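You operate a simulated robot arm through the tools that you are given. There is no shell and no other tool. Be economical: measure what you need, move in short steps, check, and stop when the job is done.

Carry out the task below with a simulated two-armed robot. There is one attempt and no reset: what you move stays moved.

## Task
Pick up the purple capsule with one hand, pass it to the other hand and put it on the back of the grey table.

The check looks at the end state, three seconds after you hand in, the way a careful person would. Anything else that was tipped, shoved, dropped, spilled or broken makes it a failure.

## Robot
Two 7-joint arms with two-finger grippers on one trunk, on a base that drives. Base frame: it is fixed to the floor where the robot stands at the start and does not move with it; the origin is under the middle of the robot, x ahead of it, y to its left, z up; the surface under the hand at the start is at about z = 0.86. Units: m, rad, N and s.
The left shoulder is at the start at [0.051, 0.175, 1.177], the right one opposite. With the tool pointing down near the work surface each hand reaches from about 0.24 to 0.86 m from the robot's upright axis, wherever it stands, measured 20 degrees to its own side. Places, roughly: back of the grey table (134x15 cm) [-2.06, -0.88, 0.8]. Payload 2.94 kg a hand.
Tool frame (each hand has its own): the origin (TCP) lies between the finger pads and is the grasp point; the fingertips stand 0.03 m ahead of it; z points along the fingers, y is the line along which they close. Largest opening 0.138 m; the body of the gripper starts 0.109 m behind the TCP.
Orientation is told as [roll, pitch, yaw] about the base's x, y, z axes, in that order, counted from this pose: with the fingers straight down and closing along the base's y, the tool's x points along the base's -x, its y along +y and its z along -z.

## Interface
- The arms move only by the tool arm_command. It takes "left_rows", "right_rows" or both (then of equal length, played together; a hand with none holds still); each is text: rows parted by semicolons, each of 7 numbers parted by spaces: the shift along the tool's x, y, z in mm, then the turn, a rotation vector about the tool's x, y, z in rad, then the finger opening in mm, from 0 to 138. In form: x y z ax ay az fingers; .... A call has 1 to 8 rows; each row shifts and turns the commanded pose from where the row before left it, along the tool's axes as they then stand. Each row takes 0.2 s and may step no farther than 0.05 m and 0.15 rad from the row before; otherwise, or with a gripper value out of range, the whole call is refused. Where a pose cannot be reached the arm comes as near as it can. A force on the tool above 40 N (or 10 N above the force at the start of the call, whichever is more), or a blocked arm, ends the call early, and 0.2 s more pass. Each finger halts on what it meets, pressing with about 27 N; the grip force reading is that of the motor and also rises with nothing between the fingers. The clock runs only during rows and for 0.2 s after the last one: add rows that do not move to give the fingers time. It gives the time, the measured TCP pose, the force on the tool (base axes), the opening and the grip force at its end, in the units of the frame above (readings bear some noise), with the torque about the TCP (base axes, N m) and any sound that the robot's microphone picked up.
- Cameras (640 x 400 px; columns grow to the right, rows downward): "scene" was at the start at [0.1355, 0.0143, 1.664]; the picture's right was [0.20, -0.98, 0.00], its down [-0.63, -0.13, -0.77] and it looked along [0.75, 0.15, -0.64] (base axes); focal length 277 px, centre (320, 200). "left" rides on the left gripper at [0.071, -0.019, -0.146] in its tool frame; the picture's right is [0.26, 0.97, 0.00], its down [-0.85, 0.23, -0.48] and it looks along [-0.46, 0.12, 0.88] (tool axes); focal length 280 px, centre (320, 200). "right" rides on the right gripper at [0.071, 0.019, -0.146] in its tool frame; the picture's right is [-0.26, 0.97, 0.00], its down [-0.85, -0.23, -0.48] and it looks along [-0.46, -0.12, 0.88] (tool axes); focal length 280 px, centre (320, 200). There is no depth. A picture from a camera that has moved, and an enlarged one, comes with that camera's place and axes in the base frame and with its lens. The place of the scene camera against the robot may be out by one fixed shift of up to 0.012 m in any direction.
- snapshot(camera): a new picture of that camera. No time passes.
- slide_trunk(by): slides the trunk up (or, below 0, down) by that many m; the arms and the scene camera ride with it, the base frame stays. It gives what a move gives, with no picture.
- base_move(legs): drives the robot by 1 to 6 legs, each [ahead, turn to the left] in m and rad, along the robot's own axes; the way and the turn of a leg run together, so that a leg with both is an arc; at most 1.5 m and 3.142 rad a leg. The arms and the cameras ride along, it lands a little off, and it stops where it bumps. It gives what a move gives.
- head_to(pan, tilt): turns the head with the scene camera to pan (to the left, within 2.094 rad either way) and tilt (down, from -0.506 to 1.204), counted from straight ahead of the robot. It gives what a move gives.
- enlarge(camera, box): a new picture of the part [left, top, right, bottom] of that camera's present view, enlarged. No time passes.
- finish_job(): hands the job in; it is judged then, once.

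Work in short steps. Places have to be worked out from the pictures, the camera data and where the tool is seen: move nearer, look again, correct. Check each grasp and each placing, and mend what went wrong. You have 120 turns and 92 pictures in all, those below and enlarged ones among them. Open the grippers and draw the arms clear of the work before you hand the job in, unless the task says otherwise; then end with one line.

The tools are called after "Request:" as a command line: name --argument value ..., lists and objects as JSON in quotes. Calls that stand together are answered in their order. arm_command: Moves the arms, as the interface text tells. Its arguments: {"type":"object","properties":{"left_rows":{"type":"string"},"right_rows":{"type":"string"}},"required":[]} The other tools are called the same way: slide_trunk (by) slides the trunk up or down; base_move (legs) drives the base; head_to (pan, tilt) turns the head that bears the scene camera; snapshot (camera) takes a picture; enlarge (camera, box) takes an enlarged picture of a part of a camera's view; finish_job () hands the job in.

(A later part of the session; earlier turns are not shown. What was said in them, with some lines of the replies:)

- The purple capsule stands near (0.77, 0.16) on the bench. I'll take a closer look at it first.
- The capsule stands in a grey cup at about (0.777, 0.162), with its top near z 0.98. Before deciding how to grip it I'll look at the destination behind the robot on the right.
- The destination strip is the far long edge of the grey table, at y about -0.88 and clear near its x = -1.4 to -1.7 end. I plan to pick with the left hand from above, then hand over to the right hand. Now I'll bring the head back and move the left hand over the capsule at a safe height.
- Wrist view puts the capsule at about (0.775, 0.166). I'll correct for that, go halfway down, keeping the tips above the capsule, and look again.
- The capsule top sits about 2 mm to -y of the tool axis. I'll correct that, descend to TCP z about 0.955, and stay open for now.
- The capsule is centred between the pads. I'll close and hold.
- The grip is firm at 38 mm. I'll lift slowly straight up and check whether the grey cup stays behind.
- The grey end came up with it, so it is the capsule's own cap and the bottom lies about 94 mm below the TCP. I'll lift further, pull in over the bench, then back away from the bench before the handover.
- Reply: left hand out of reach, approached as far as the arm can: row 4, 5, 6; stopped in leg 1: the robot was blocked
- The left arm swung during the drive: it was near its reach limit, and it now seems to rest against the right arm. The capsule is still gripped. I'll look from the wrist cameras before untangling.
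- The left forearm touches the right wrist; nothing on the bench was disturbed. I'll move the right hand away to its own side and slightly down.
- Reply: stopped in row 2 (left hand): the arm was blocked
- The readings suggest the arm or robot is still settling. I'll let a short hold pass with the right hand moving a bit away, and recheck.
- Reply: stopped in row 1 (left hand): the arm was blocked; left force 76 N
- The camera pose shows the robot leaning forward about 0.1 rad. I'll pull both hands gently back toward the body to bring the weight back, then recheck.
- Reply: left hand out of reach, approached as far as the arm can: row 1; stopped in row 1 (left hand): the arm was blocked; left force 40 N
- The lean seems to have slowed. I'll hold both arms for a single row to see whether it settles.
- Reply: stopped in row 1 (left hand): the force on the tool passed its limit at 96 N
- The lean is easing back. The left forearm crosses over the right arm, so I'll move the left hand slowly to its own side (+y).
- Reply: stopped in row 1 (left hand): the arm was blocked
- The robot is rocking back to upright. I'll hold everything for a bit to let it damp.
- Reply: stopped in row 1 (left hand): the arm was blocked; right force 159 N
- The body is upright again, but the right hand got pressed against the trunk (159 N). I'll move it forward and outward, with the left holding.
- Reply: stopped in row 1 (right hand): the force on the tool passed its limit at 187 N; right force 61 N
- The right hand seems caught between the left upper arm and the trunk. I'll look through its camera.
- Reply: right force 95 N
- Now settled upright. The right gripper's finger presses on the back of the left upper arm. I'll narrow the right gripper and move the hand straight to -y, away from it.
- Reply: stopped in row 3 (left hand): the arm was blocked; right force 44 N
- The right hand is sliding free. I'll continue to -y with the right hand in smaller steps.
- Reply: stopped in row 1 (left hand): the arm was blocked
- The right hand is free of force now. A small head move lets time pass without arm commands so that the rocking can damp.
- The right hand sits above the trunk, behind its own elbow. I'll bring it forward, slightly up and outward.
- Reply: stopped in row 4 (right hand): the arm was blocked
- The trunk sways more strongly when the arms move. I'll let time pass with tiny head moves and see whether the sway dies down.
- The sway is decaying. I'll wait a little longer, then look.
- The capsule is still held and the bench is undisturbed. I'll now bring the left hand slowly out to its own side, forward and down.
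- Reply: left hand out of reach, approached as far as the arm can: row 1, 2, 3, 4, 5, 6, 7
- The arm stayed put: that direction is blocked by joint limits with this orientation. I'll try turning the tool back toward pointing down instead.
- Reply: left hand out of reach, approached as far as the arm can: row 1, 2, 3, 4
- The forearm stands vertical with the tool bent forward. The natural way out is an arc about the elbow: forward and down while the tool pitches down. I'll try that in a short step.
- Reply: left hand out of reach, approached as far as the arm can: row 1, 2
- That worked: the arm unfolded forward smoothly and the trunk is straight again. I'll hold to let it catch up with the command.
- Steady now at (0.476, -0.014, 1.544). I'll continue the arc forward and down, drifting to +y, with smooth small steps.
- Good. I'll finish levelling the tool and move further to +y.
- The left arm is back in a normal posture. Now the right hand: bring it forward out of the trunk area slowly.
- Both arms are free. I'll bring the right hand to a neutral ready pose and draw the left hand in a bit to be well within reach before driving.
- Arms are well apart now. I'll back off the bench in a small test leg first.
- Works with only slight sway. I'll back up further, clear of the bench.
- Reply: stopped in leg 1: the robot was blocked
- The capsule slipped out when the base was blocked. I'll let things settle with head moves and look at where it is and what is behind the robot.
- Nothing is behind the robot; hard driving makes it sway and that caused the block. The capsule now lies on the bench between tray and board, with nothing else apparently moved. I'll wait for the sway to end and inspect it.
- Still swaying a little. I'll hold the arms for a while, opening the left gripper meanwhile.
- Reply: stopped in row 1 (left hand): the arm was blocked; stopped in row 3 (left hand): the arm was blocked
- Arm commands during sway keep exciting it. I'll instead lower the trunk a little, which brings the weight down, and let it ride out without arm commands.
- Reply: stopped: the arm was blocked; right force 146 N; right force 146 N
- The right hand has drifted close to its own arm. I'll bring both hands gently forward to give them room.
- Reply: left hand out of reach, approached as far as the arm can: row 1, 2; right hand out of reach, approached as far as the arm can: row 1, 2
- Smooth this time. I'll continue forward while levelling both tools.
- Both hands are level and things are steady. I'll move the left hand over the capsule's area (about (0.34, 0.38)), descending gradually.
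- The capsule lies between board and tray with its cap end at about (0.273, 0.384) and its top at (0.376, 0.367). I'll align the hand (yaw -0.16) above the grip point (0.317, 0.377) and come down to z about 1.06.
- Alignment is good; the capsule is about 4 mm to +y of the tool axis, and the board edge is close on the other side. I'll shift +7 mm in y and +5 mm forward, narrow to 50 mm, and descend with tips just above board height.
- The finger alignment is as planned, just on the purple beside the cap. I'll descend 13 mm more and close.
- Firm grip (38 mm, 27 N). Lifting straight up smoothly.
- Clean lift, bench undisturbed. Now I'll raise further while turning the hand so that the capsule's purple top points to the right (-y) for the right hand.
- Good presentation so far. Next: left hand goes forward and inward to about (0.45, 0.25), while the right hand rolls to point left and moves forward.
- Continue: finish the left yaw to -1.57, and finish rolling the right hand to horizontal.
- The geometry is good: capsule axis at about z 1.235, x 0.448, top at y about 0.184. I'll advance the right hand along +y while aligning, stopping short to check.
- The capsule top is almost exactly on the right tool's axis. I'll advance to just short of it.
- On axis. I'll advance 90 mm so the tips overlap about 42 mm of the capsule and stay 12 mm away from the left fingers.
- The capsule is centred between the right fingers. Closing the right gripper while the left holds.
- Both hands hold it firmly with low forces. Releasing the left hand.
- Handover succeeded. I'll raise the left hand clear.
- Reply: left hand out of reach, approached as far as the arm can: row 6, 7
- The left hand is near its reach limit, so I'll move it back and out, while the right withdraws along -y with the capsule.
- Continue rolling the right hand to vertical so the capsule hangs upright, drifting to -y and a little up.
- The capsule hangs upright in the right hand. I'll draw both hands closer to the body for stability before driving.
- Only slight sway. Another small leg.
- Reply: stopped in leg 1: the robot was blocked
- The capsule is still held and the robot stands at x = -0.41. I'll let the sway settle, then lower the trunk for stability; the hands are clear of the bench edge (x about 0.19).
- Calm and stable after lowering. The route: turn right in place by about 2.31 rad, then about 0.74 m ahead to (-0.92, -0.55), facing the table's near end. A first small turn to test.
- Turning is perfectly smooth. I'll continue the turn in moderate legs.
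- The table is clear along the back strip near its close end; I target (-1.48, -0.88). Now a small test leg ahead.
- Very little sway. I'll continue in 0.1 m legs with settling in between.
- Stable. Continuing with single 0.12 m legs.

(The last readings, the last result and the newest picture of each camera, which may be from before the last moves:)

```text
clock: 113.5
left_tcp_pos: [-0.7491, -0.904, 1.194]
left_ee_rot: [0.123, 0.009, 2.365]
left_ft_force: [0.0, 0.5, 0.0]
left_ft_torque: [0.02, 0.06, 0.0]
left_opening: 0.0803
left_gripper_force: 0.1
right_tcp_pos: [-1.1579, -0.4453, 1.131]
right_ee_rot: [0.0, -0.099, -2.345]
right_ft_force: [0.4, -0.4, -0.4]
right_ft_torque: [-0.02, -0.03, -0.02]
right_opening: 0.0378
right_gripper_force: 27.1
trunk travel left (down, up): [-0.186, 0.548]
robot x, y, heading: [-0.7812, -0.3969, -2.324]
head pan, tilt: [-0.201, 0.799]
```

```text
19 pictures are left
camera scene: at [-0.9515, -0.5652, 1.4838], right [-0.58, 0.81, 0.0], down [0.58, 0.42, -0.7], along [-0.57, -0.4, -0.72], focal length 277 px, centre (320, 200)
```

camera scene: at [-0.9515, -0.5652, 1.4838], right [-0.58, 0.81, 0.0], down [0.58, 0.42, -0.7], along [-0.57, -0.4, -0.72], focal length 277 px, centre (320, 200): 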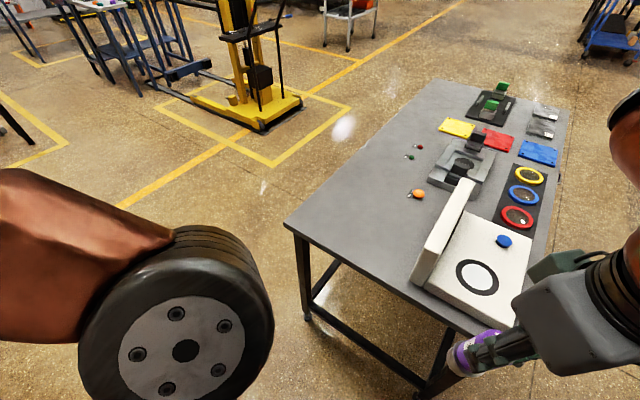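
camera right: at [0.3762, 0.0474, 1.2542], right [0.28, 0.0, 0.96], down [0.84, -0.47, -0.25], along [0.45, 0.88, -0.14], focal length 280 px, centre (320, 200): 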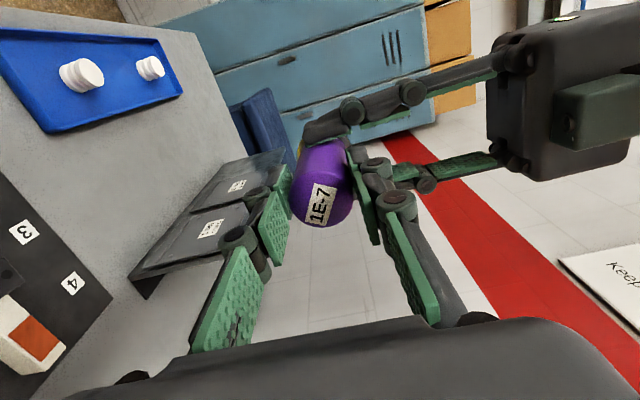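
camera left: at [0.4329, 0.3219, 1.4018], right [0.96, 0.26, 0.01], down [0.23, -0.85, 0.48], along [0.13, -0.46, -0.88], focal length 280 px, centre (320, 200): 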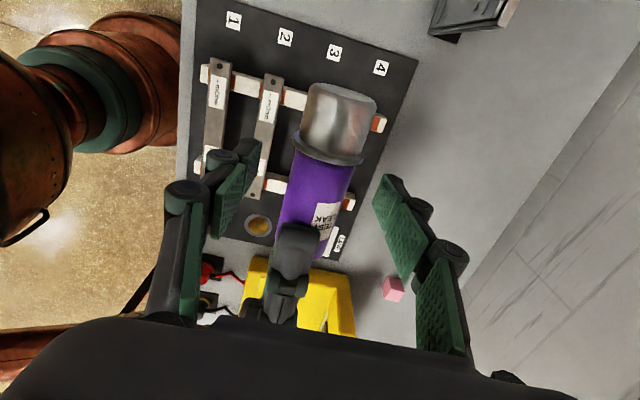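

The capsule is held and the way is free; the white plate's top (about z 0.94) lies below the capsule's bottom (about 1.02). I'll shift the left hand further out to its side, then drive the last stretch.

Request:
arm_command --left_rows "5 0 0 0 0 0 80;12 0 0 0 0 0 80;16 0 0 0 0 0 80;18 0 0 0 0 0 80;18 0 0 0 0 0 80;14 0 0 0 0 0 80;8 0 0 0 0 0 80;3 0 0 0 0 0 80"

Request:
base_move --legs '[[0.09, 0]]'

Request:
head_to --pan -0.2 --tilt 0.8

Request:
base_move --legs '[[0.09, 0]]'

Request:
head_to --pan -0.2 --tilt 0.8

Request:
snapshot --camera "scene"

```text
clock: 115.3
left_tcp_pos: [-0.6817, -0.9714, 1.1938]
left_ee_rot: [0.123, 0.008, 2.362]
left_ft_force: [-1.1, -0.5, 0.5]
left_ft_torque: [-0.01, 0.0, 0.03]
left_opening: 0.0802
left_gripper_force: 0.1
right_tcp_pos: [-1.1588, -0.4455, 1.1304]
right_ee_rot: [0.0, -0.1, -2.345]
right_ft_force: [0.0, -1.9, -0.3]
right_ft_torque: [0.0, -0.03, 0.01]
right_opening: 0.0383
right_gripper_force: 26.9
trunk travel left (down, up): [-0.186, 0.548]
robot x, y, heading: [-0.7792, -0.3986, -2.321]
head pan, tilt: [-0.201, 0.799]
```

```text
clock: 116.5
left_tcp_pos: [-0.7395, -1.0305, 1.1961]
left_ee_rot: [0.129, 0.007, 2.364]
left_ft_force: [1.3, 0.4, 1.3]
left_ft_torque: [-0.05, 0.1, 0.0]
left_opening: 0.0799
left_gripper_force: 0.0
right_tcp_pos: [-1.216, -0.5082, 1.1312]
right_ee_rot: [0.002, -0.107, -2.343]
right_ft_force: [0.9, 1.6, 0.3]
right_ft_torque: [-0.03, 0.02, 0.0]
right_opening: 0.0378
right_gripper_force: 27.2
trunk travel left (down, up): [-0.186, 0.548]
robot x, y, heading: [-0.8391, -0.4623, -2.32]
head pan, tilt: [-0.201, 0.799]
```

```text
clock: 117.1
left_tcp_pos: [-0.7443, -1.0352, 1.1948]
left_ee_rot: [0.123, 0.008, 2.365]
left_ft_force: [0.1, 0.8, 0.0]
left_ft_torque: [0.04, -0.03, -0.01]
left_opening: 0.0801
left_gripper_force: 0.1
right_tcp_pos: [-1.2201, -0.5109, 1.1293]
right_ee_rot: [0.004, -0.099, -2.344]
right_ft_force: [-1.1, -0.4, -1.0]
right_ft_torque: [0.08, -0.03, 0.01]
right_opening: 0.038
right_gripper_force: 26.6
trunk travel left (down, up): [-0.186, 0.548]
robot x, y, heading: [-0.8438, -0.4663, -2.324]
head pan, tilt: [-0.201, 0.799]
```

```text
clock: 118.2
left_tcp_pos: [-0.8009, -1.0988, 1.1982]
left_ee_rot: [0.134, 0.009, 2.367]
left_ft_force: [0.2, 0.9, 0.9]
left_ft_torque: [-0.11, 0.09, 0.01]
left_opening: 0.0803
left_gripper_force: 0.0
right_tcp_pos: [-1.2792, -0.5758, 1.1331]
right_ee_rot: [0.002, -0.109, -2.343]
right_ft_force: [0.9, 1.0, 0.2]
right_ft_torque: [-0.07, 0.06, 0.01]
right_opening: 0.0381
right_gripper_force: 26.6
trunk travel left (down, up): [-0.186, 0.548]
robot x, y, heading: [-0.9064, -0.5273, -2.321]
head pan, tilt: [-0.201, 0.799]
```

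```text
clock: 118.8
left_tcp_pos: [-0.804, -1.103, 1.1956]
left_ee_rot: [0.128, 0.01, 2.367]
left_ft_force: [-0.4, -0.5, -0.7]
left_ft_torque: [0.02, -0.01, -0.04]
left_opening: 0.0801
left_gripper_force: 0.0
right_tcp_pos: [-1.2834, -0.5787, 1.1316]
right_ee_rot: [0.003, -0.105, -2.342]
right_ft_force: [0.0, -0.4, -0.6]
right_ft_torque: [0.03, -0.05, -0.04]
right_opening: 0.0381
right_gripper_force: 26.9
trunk travel left (down, up): [-0.186, 0.548]
robot x, y, heading: [-0.9058, -0.5343, -2.322]
head pan, tilt: [-0.201, 0.799]
```

```text
18 pictures are left
camera scene: at [-1.0788, -0.7016, 1.4834], right [-0.58, 0.81, 0.0], down [0.58, 0.42, -0.7], along [-0.57, -0.4, -0.72], focal length 277 px, centre (320, 200)
```

scene: 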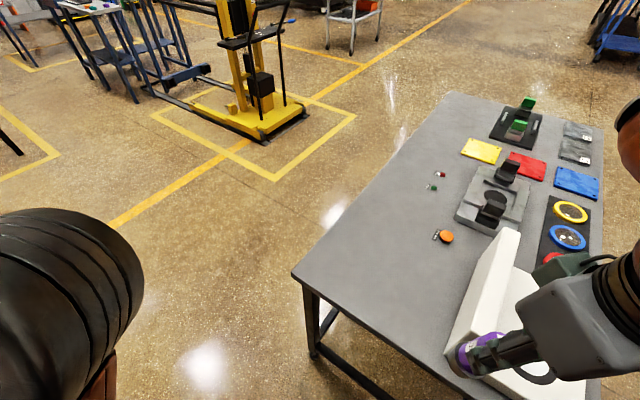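

Positioned well. Now I'll level the right hand and move it forward over the back strip, first part of the way at height.

Request:
arm_command --right_rows "-6 4 0 0 0.01 0 20;-15 8 1 0 0.015 0 20;-25 10 2 0 0.02 0 20;-32 10 3 0 0.02 0 20;-34 10 4 0 0.02 0 20;-32 10 4 0 0.015 0 20;-20 8 3 0 0.005 0 20;-8 5 0 0 0 0 20"

Request:
snapshot --camera "scene"

```text
clock: 120.6
left_tcp_pos: [-0.8043, -1.1031, 1.1956]
left_ee_rot: [0.128, 0.008, 2.367]
left_ft_force: [0.2, -0.2, 0.9]
left_ft_torque: [0.01, -0.01, 0.03]
left_opening: 0.0798
left_gripper_force: 0.1
right_tcp_pos: [-1.3548, -0.7502, 1.1239]
right_ee_rot: [0.002, 0.001, -2.341]
right_ft_force: [0.0, 0.4, -0.6]
right_ft_torque: [0.01, -0.01, -0.01]
right_opening: 0.0379
right_gripper_force: 27.2
trunk travel left (down, up): [-0.186, 0.548]
robot x, y, heading: [-0.9046, -0.5312, -2.322]
head pan, tilt: [-0.201, 0.799]
```

```text
17 pictures are left
camera scene: at [-1.078, -0.7011, 1.4836], right [-0.58, 0.81, 0.0], down [0.58, 0.42, -0.7], along [-0.57, -0.4, -0.72], focal length 277 px, centre (320, 200)
```

scene: 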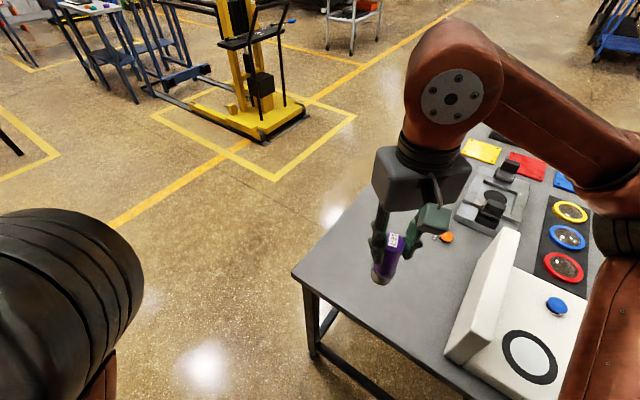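

Now 180 mm more forward while descending toward z of about 1.0.

Request:
arm_command --right_rows "-8 0 3 0 0 0 20;-18 0 8 0 0 0 20;-28 0 15 0 0 0 20;-34 0 20 0 0 0 20;-34 0 24 0 0 0 20;-28 0 24 0 0 0 20;-20 0 18 0 0 0 20;-10 0 10 0 0 0 20"

Request:
snapshot --camera "scene"

Request:
snapshot --camera "right"

```text
clock: 122.4
left_tcp_pos: [-0.8056, -1.1033, 1.1956]
left_ee_rot: [0.127, 0.009, 2.367]
left_ft_force: [0.1, 0.1, -0.3]
left_ft_torque: [-0.01, 0.03, -0.06]
left_opening: 0.0799
left_gripper_force: 0.0
right_tcp_pos: [-1.4826, -0.8752, 0.9995]
right_ee_rot: [0.001, 0.002, -2.343]
right_ft_force: [-1.0, 0.0, 0.7]
right_ft_torque: [0.04, 0.0, 0.01]
right_opening: 0.0379
right_gripper_force: 26.9
trunk travel left (down, up): [-0.186, 0.548]
robot x, y, heading: [-0.9054, -0.5344, -2.328]
head pan, tilt: [-0.201, 0.799]
```

```text
16 pictures are left
camera scene: at [-1.0781, -0.7012, 1.4836], right [-0.58, 0.81, 0.0], down [0.58, 0.42, -0.7], along [-0.57, -0.4, -0.72], focal length 277 px, centre (320, 200)
```

scene: 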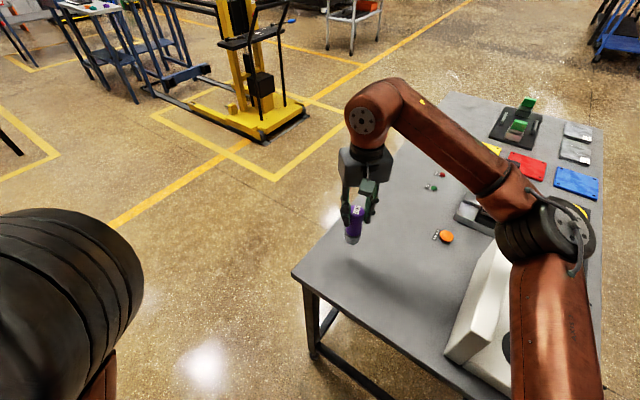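

```text
15 pictures are left
camera right: at [-1.4195, -0.8395, 1.1444], right [0.51, -0.86, 0.0], down [-0.76, -0.45, 0.47], along [-0.41, -0.24, -0.88], focal length 280 px, centre (320, 200)
```

right: 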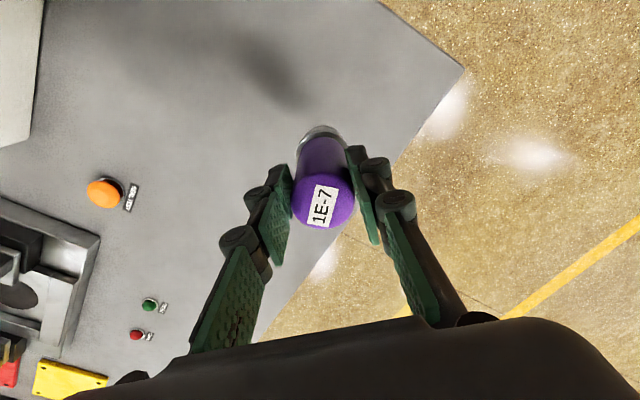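

Position is right: the table's back edge is at y about -0.98 and the capsule at -0.875. I'll descend until just above the surface.

Request:
arm_command --right_rows "0 0 6 0 0 0 20;0 0 14 0 0 0 20;0 0 18 0 0 0 20;0 0 18 0 0 0 20;0 0 13 0 0 0 20;0 0 7 0 0 0 20;0 0 3 0 0 0 20;0 0 0 0 0 0 20"

Request:
enlarge --camera "scene" --box '[280, 160, 440, 300]'

```text
clock: 124.2
left_tcp_pos: [-0.806, -1.1028, 1.1959]
left_ee_rot: [0.128, 0.009, 2.368]
left_ft_force: [0.2, 1.0, -0.7]
left_ft_torque: [-0.01, 0.03, -0.01]
left_opening: 0.0797
left_gripper_force: 0.1
right_tcp_pos: [-1.4807, -0.8763, 0.9223]
right_ee_rot: [0.001, -0.002, -2.343]
right_ft_force: [-0.4, 0.4, 0.0]
right_ft_torque: [-0.02, -0.03, 0.0]
right_opening: 0.0376
right_gripper_force: 27.0
trunk travel left (down, up): [-0.186, 0.548]
robot x, y, heading: [-0.9039, -0.5296, -2.323]
head pan, tilt: [-0.201, 0.799]
```

```text
2.86 times, centred on (360, 230) of scene
camera zoom: at [-1.0779, -0.701, 1.4837], right [-0.58, 0.81, 0.0], down [0.58, 0.42, -0.7], along [-0.57, -0.4, -0.72], focal length 792 px, centre (206, 114)
```

zoom: 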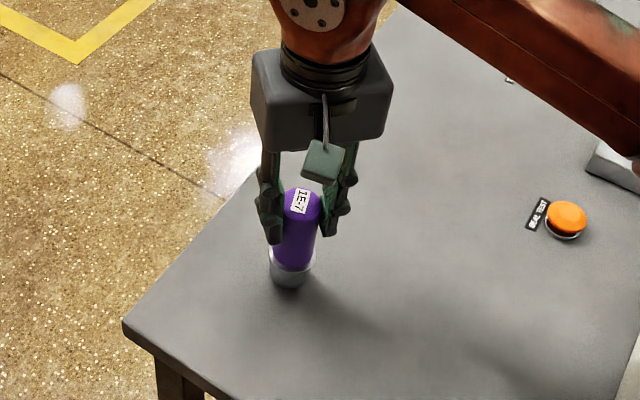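

The bottom appears about 1 cm above the surface. I'll creep down in 2-3 mm steps watching the force.

Request:
arm_command --right_rows "0 0 3 0 0 0 20;0 0 3 0 0 0 20;0 0 2 0 0 0 20;0 0 0 0 0 0 20"

Request:
arm_command --right_rows "0 0 2 0 0 0 20;0 0 2 0 0 0 20;0 0 0 0 0 0 20"

```text
clock: 125.2
left_tcp_pos: [-0.8049, -1.1018, 1.1962]
left_ee_rot: [0.129, 0.009, 2.367]
left_ft_force: [0.3, 0.1, 0.5]
left_ft_torque: [0.02, -0.01, 0.02]
left_opening: 0.08
left_gripper_force: 0.0
right_tcp_pos: [-1.4821, -0.8769, 0.9149]
right_ee_rot: [0.002, 0.0, -2.343]
right_ft_force: [-0.8, -0.2, 0.1]
right_ft_torque: [0.0, 0.02, 0.01]
right_opening: 0.0378
right_gripper_force: 26.7
trunk travel left (down, up): [-0.186, 0.548]
robot x, y, heading: [-0.9059, -0.5302, -2.323]
head pan, tilt: [-0.201, 0.799]
```

```text
clock: 126.0
left_tcp_pos: [-0.8049, -1.1024, 1.1965]
left_ee_rot: [0.127, 0.008, 2.367]
left_ft_force: [0.5, 0.0, -0.1]
left_ft_torque: [-0.01, 0.04, -0.04]
left_opening: 0.0801
left_gripper_force: 0.1
right_tcp_pos: [-1.4807, -0.8767, 0.9099]
right_ee_rot: [0.002, 0.0, -2.342]
right_ft_force: [0.1, -0.1, -0.4]
right_ft_torque: [0.04, 0.04, -0.01]
right_opening: 0.038
right_gripper_force: 27.3
trunk travel left (down, up): [-0.186, 0.548]
robot x, y, heading: [-0.9008, -0.5316, -2.323]
head pan, tilt: [-0.201, 0.799]
```

No contact yet. Creeping on.

Request:
arm_command --right_rows "0 0 1.5 0 0 0 20;0 0 1.5 0 0 0 20;0 0 0 0 0 0 20"

Request:
arm_command --right_rows "0 0 1.5 0 0 0 20;0 0 1.5 0 0 0 20;0 0 0 0 0 0 20"

Request:
enlarge --camera "scene" --box '[320, 200, 400, 270]'

```text
clock: 126.8
left_tcp_pos: [-0.8044, -1.1019, 1.1965]
left_ee_rot: [0.13, 0.007, 2.366]
left_ft_force: [-0.3, 0.0, -0.4]
left_ft_torque: [0.04, -0.02, -0.01]
left_opening: 0.08
left_gripper_force: 0.0
right_tcp_pos: [-1.4802, -0.8767, 0.9101]
right_ee_rot: [0.004, -0.005, -2.345]
right_ft_force: [-1.9, -2.9, 20.7]
right_ft_torque: [-0.21, 0.17, -0.01]
right_opening: 0.038
right_gripper_force: 27.0
trunk travel left (down, up): [-0.186, 0.548]
robot x, y, heading: [-0.9055, -0.5326, -2.324]
head pan, tilt: [-0.201, 0.799]
```

```text
clock: 127.6
left_tcp_pos: [-0.8033, -1.1029, 1.1954]
left_ee_rot: [0.129, 0.007, 2.367]
left_ft_force: [-0.3, -0.1, -0.6]
left_ft_torque: [-0.02, -0.04, 0.01]
left_opening: 0.0801
left_gripper_force: 0.0
right_tcp_pos: [-1.4799, -0.8764, 0.9063]
right_ee_rot: [0.001, -0.001, -2.339]
right_ft_force: [0.3, -5.4, 20.3]
right_ft_torque: [-0.35, 0.11, 0.07]
right_opening: 0.0379
right_gripper_force: 27.3
trunk travel left (down, up): [-0.186, 0.548]
robot x, y, heading: [-0.905, -0.5325, -2.325]
head pan, tilt: [-0.201, 0.799]
```

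```text
5.71 times, centred on (360, 235) of scene
camera zoom: at [-1.0757, -0.7005, 1.4841], right [-0.58, 0.81, 0.0], down [0.58, 0.42, -0.7], along [-0.57, -0.4, -0.72], focal length 1583 px, centre (91, 0)
```

zoom: 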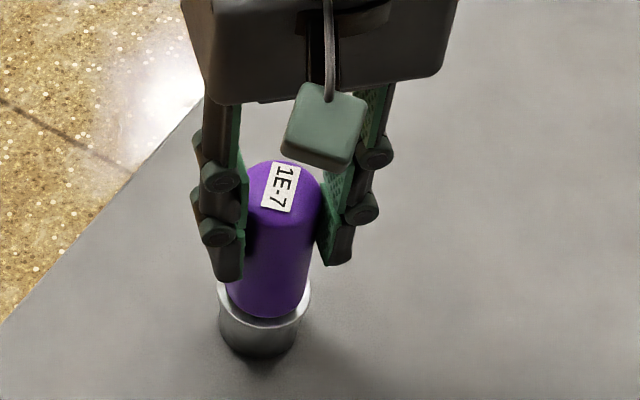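

Contact: about 20 N upward. I'll relieve the press by 2 mm and open the gripper gradually.

Request:
arm_command --right_rows "0 0 -1.5 0 0 0 20;0 0 -0.5 0 0 0 20;0 0 0 0 0 0 20"

Request:
arm_command --right_rows "0 0 0 0 0 0 36;0 0 0 0 0 0 40;0 0 0 0 0 0 46;0 0 0 0 0 0 54;0 0 0 0 0 0 62;0 0 0 0 0 0 70;0 0 0 0 0 0 70"

Request:
enlarge --camera "scene" --box '[280, 160, 440, 300]'

```text
clock: 128.4
left_tcp_pos: [-0.8037, -1.1013, 1.1948]
left_ee_rot: [0.129, 0.006, 2.365]
left_ft_force: [0.8, 0.5, -0.1]
left_ft_torque: [-0.02, 0.03, 0.0]
left_opening: 0.08
left_gripper_force: 0.0
right_tcp_pos: [-1.4808, -0.8755, 0.9065]
right_ee_rot: [-0.001, -0.001, -2.342]
right_ft_force: [0.7, -4.5, 12.5]
right_ft_torque: [-0.36, 0.05, 0.03]
right_opening: 0.0382
right_gripper_force: 27.0
trunk travel left (down, up): [-0.186, 0.548]
robot x, y, heading: [-0.9071, -0.5307, -2.323]
head pan, tilt: [-0.201, 0.799]
```

```text
clock: 130.0
left_tcp_pos: [-0.8052, -1.1024, 1.195]
left_ee_rot: [0.129, 0.008, 2.366]
left_ft_force: [-0.5, 0.1, -0.1]
left_ft_torque: [0.03, -0.07, -0.01]
left_opening: 0.08
left_gripper_force: 0.1
right_tcp_pos: [-1.4816, -0.8762, 0.9058]
right_ee_rot: [0.003, 0.0, -2.343]
right_ft_force: [-0.1, -0.4, 0.4]
right_ft_torque: [-0.03, 0.0, 0.03]
right_opening: 0.0701
right_gripper_force: 0.1
trunk travel left (down, up): [-0.186, 0.548]
robot x, y, heading: [-0.9067, -0.5298, -2.32]
head pan, tilt: [-0.201, 0.799]
```

```text
2.86 times, centred on (360, 230) of scene
camera zoom: at [-1.0777, -0.7009, 1.4837], right [-0.58, 0.81, 0.0], down [0.58, 0.42, -0.7], along [-0.57, -0.4, -0.72], focal length 792 px, centre (206, 114)
```

zoom: 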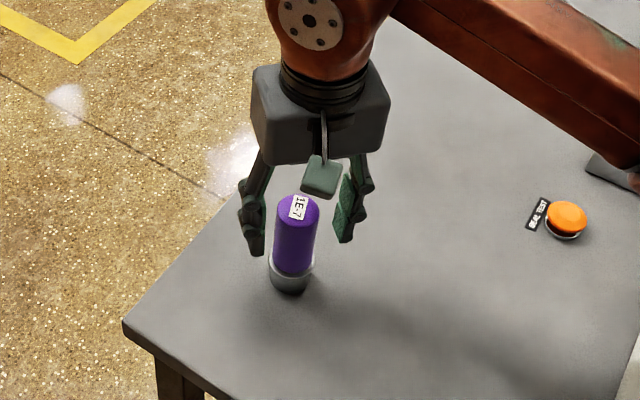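

It stands upright and free. I'll raise the right hand straight up and then draw it back.

Request:
arm_command --right_rows "0 0 -4 0 0 0 70;0 0 -10 0 0 0 70;0 0 -18 0 0 0 70;0 0 -25 0 0 0 70;0 0 -28 0 0 0 70;0 0 -28 0 0 0 70;0 0 -20 0 0 0 70;0 0 -10 0 0 0 70"

Request:
arm_command --right_rows "6 0 -4 0 0 0 70;15 0 -8 0 0 0 70;25 0 -8 0 0 0 70;32 0 -5 0 0 0 70;34 0 0 0 0 0 70;32 0 0 0 0 0 70;20 0 0 0 0 0 70;8 0 0 0 0 0 70"

Request:
snapshot --camera "scene"

```text
clock: 131.8
left_tcp_pos: [-0.8053, -1.1023, 1.1957]
left_ee_rot: [0.13, 0.007, 2.369]
left_ft_force: [0.3, -0.4, 0.3]
left_ft_torque: [0.02, 0.03, 0.0]
left_opening: 0.08
left_gripper_force: 0.1
right_tcp_pos: [-1.4818, -0.8766, 1.0475]
right_ee_rot: [0.002, -0.001, -2.342]
right_ft_force: [0.3, -0.4, 0.6]
right_ft_torque: [0.0, -0.01, 0.0]
right_opening: 0.0696
right_gripper_force: 0.0
trunk travel left (down, up): [-0.186, 0.548]
robot x, y, heading: [-0.9114, -0.5294, -2.324]
head pan, tilt: [-0.201, 0.799]
```

```text
clock: 133.6
left_tcp_pos: [-0.8045, -1.1028, 1.1954]
left_ee_rot: [0.13, 0.01, 2.367]
left_ft_force: [0.3, -0.1, -0.3]
left_ft_torque: [0.02, -0.02, 0.01]
left_opening: 0.0798
left_gripper_force: 0.0
right_tcp_pos: [-1.3619, -0.7541, 1.0743]
right_ee_rot: [0.001, 0.0, -2.341]
right_ft_force: [0.4, 0.8, -0.7]
right_ft_torque: [-0.02, 0.01, -0.04]
right_opening: 0.0697
right_gripper_force: 0.1
trunk travel left (down, up): [-0.186, 0.548]
robot x, y, heading: [-0.8998, -0.536, -2.322]
head pan, tilt: [-0.201, 0.799]
```

```text
11 pictures are left
camera scene: at [-1.0776, -0.7007, 1.4838], right [-0.58, 0.81, 0.0], down [0.58, 0.42, -0.7], along [-0.57, -0.4, -0.72], focal length 277 px, centre (320, 200)
```

scene: 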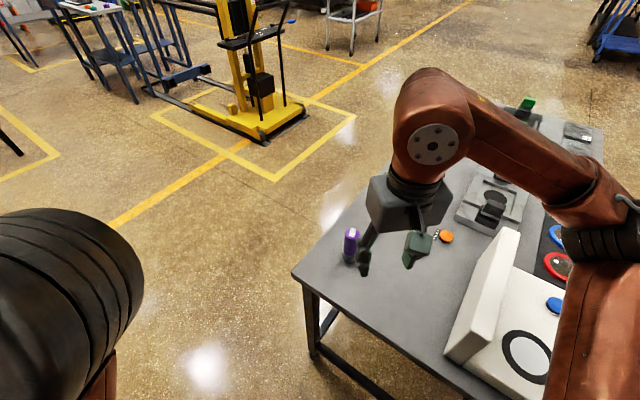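

The capsule stands on the back strip. I'll draw the right hand fully back off the table, then check the bench behind me once.

Request:
arm_command --right_rows "6 0 -4 0 0 0 70;15 0 -6 0 0 0 70;22 0 -6 0 0 0 70;26 0 -6 0 0 0 70;26 0 0 0 0 0 70;20 0 0 0 0 0 70;12 0 0 0 0 0 70;5 0 0 0 0 0 70"

Request:
head_to --pan 2.09 --tilt 0.5

Request:
snapshot --camera "scene"

Request:
head_to --pan -0.2 --tilt 0.8

Request:
snapshot --camera "scene"

```text
clock: 135.4
left_tcp_pos: [-0.8041, -1.1033, 1.1952]
left_ee_rot: [0.129, 0.009, 2.367]
left_ft_force: [0.0, 0.1, -0.1]
left_ft_torque: [-0.02, 0.01, 0.01]
left_opening: 0.0799
left_gripper_force: 0.0
right_tcp_pos: [-1.2694, -0.6592, 1.096]
right_ee_rot: [0.003, 0.001, -2.343]
right_ft_force: [1.0, -0.8, 0.2]
right_ft_torque: [0.0, -0.03, 0.01]
right_opening: 0.07
right_gripper_force: 0.0
trunk travel left (down, up): [-0.186, 0.548]
robot x, y, heading: [-0.9092, -0.5313, -2.321]
head pan, tilt: [-0.201, 0.799]
```

```text
clock: 137.5
left_tcp_pos: [-0.8045, -1.102, 1.195]
left_ee_rot: [0.13, 0.01, 2.368]
left_ft_force: [0.4, -0.1, 0.4]
left_ft_torque: [-0.01, 0.01, -0.02]
left_opening: 0.08
left_gripper_force: 0.0
right_tcp_pos: [-1.2707, -0.6592, 1.0964]
right_ee_rot: [0.001, 0.001, -2.342]
right_ft_force: [0.2, -0.4, 0.1]
right_ft_torque: [0.02, -0.02, 0.03]
right_opening: 0.0702
right_gripper_force: 0.1
trunk travel left (down, up): [-0.186, 0.548]
robot x, y, heading: [-0.9042, -0.5328, -2.322]
head pan, tilt: [2.089, 0.499]
```

```text
10 pictures are left
camera scene: at [-0.9234, -0.6751, 1.5098], right [-0.23, -0.97, 0.0], down [-0.47, 0.11, -0.88], along [0.85, -0.2, -0.48], focal length 277 px, centre (320, 200)
```

scene: 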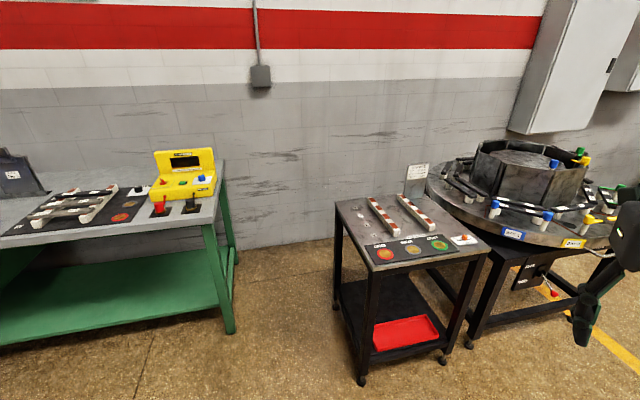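

```text
clock: 139.6
left_tcp_pos: [-0.8048, -1.1026, 1.1953]
left_ee_rot: [0.129, 0.009, 2.367]
left_ft_force: [-0.4, -0.1, -0.8]
left_ft_torque: [0.01, 0.0, 0.0]
left_opening: 0.0803
left_gripper_force: 0.0
right_tcp_pos: [-1.2695, -0.6593, 1.0963]
right_ee_rot: [0.001, 0.003, -2.342]
right_ft_force: [-0.1, 0.0, -0.1]
right_ft_torque: [0.03, 0.0, 0.0]
right_opening: 0.0698
right_gripper_force: 0.0
trunk travel left (down, up): [-0.186, 0.548]
robot x, y, heading: [-0.9065, -0.533, -2.32]
head pan, tilt: [-0.201, 0.799]
```

```text
9 pictures are left
camera scene: at [-1.0776, -0.7008, 1.4838], right [-0.58, 0.81, 0.0], down [0.58, 0.42, -0.7], along [-0.57, -0.4, -0.72], focal length 277 px, centre (320, 200)
```

scene: 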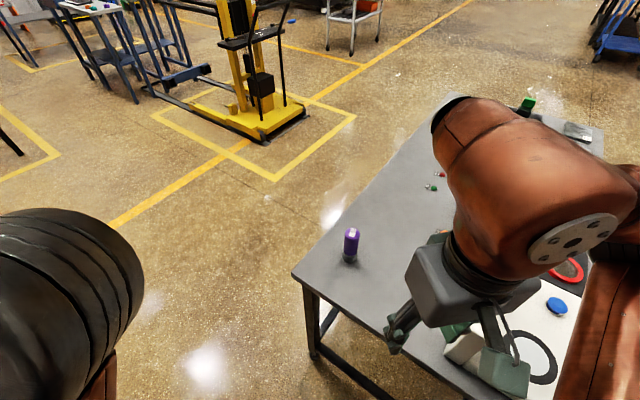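

The capsule stands upright and free on the back strip. The hands are open and clear, and everything I can see on the table and bench is in place.

Request:
finish_job

```text
The job is handed in.
```

The purple capsule was passed from the left hand to the right and now stands upright on the back of the grey table. On the way it dropped once onto the bench during a base move and was picked up again. Nothing else looked moved in the pictures, though my last look covered only part of the bench.
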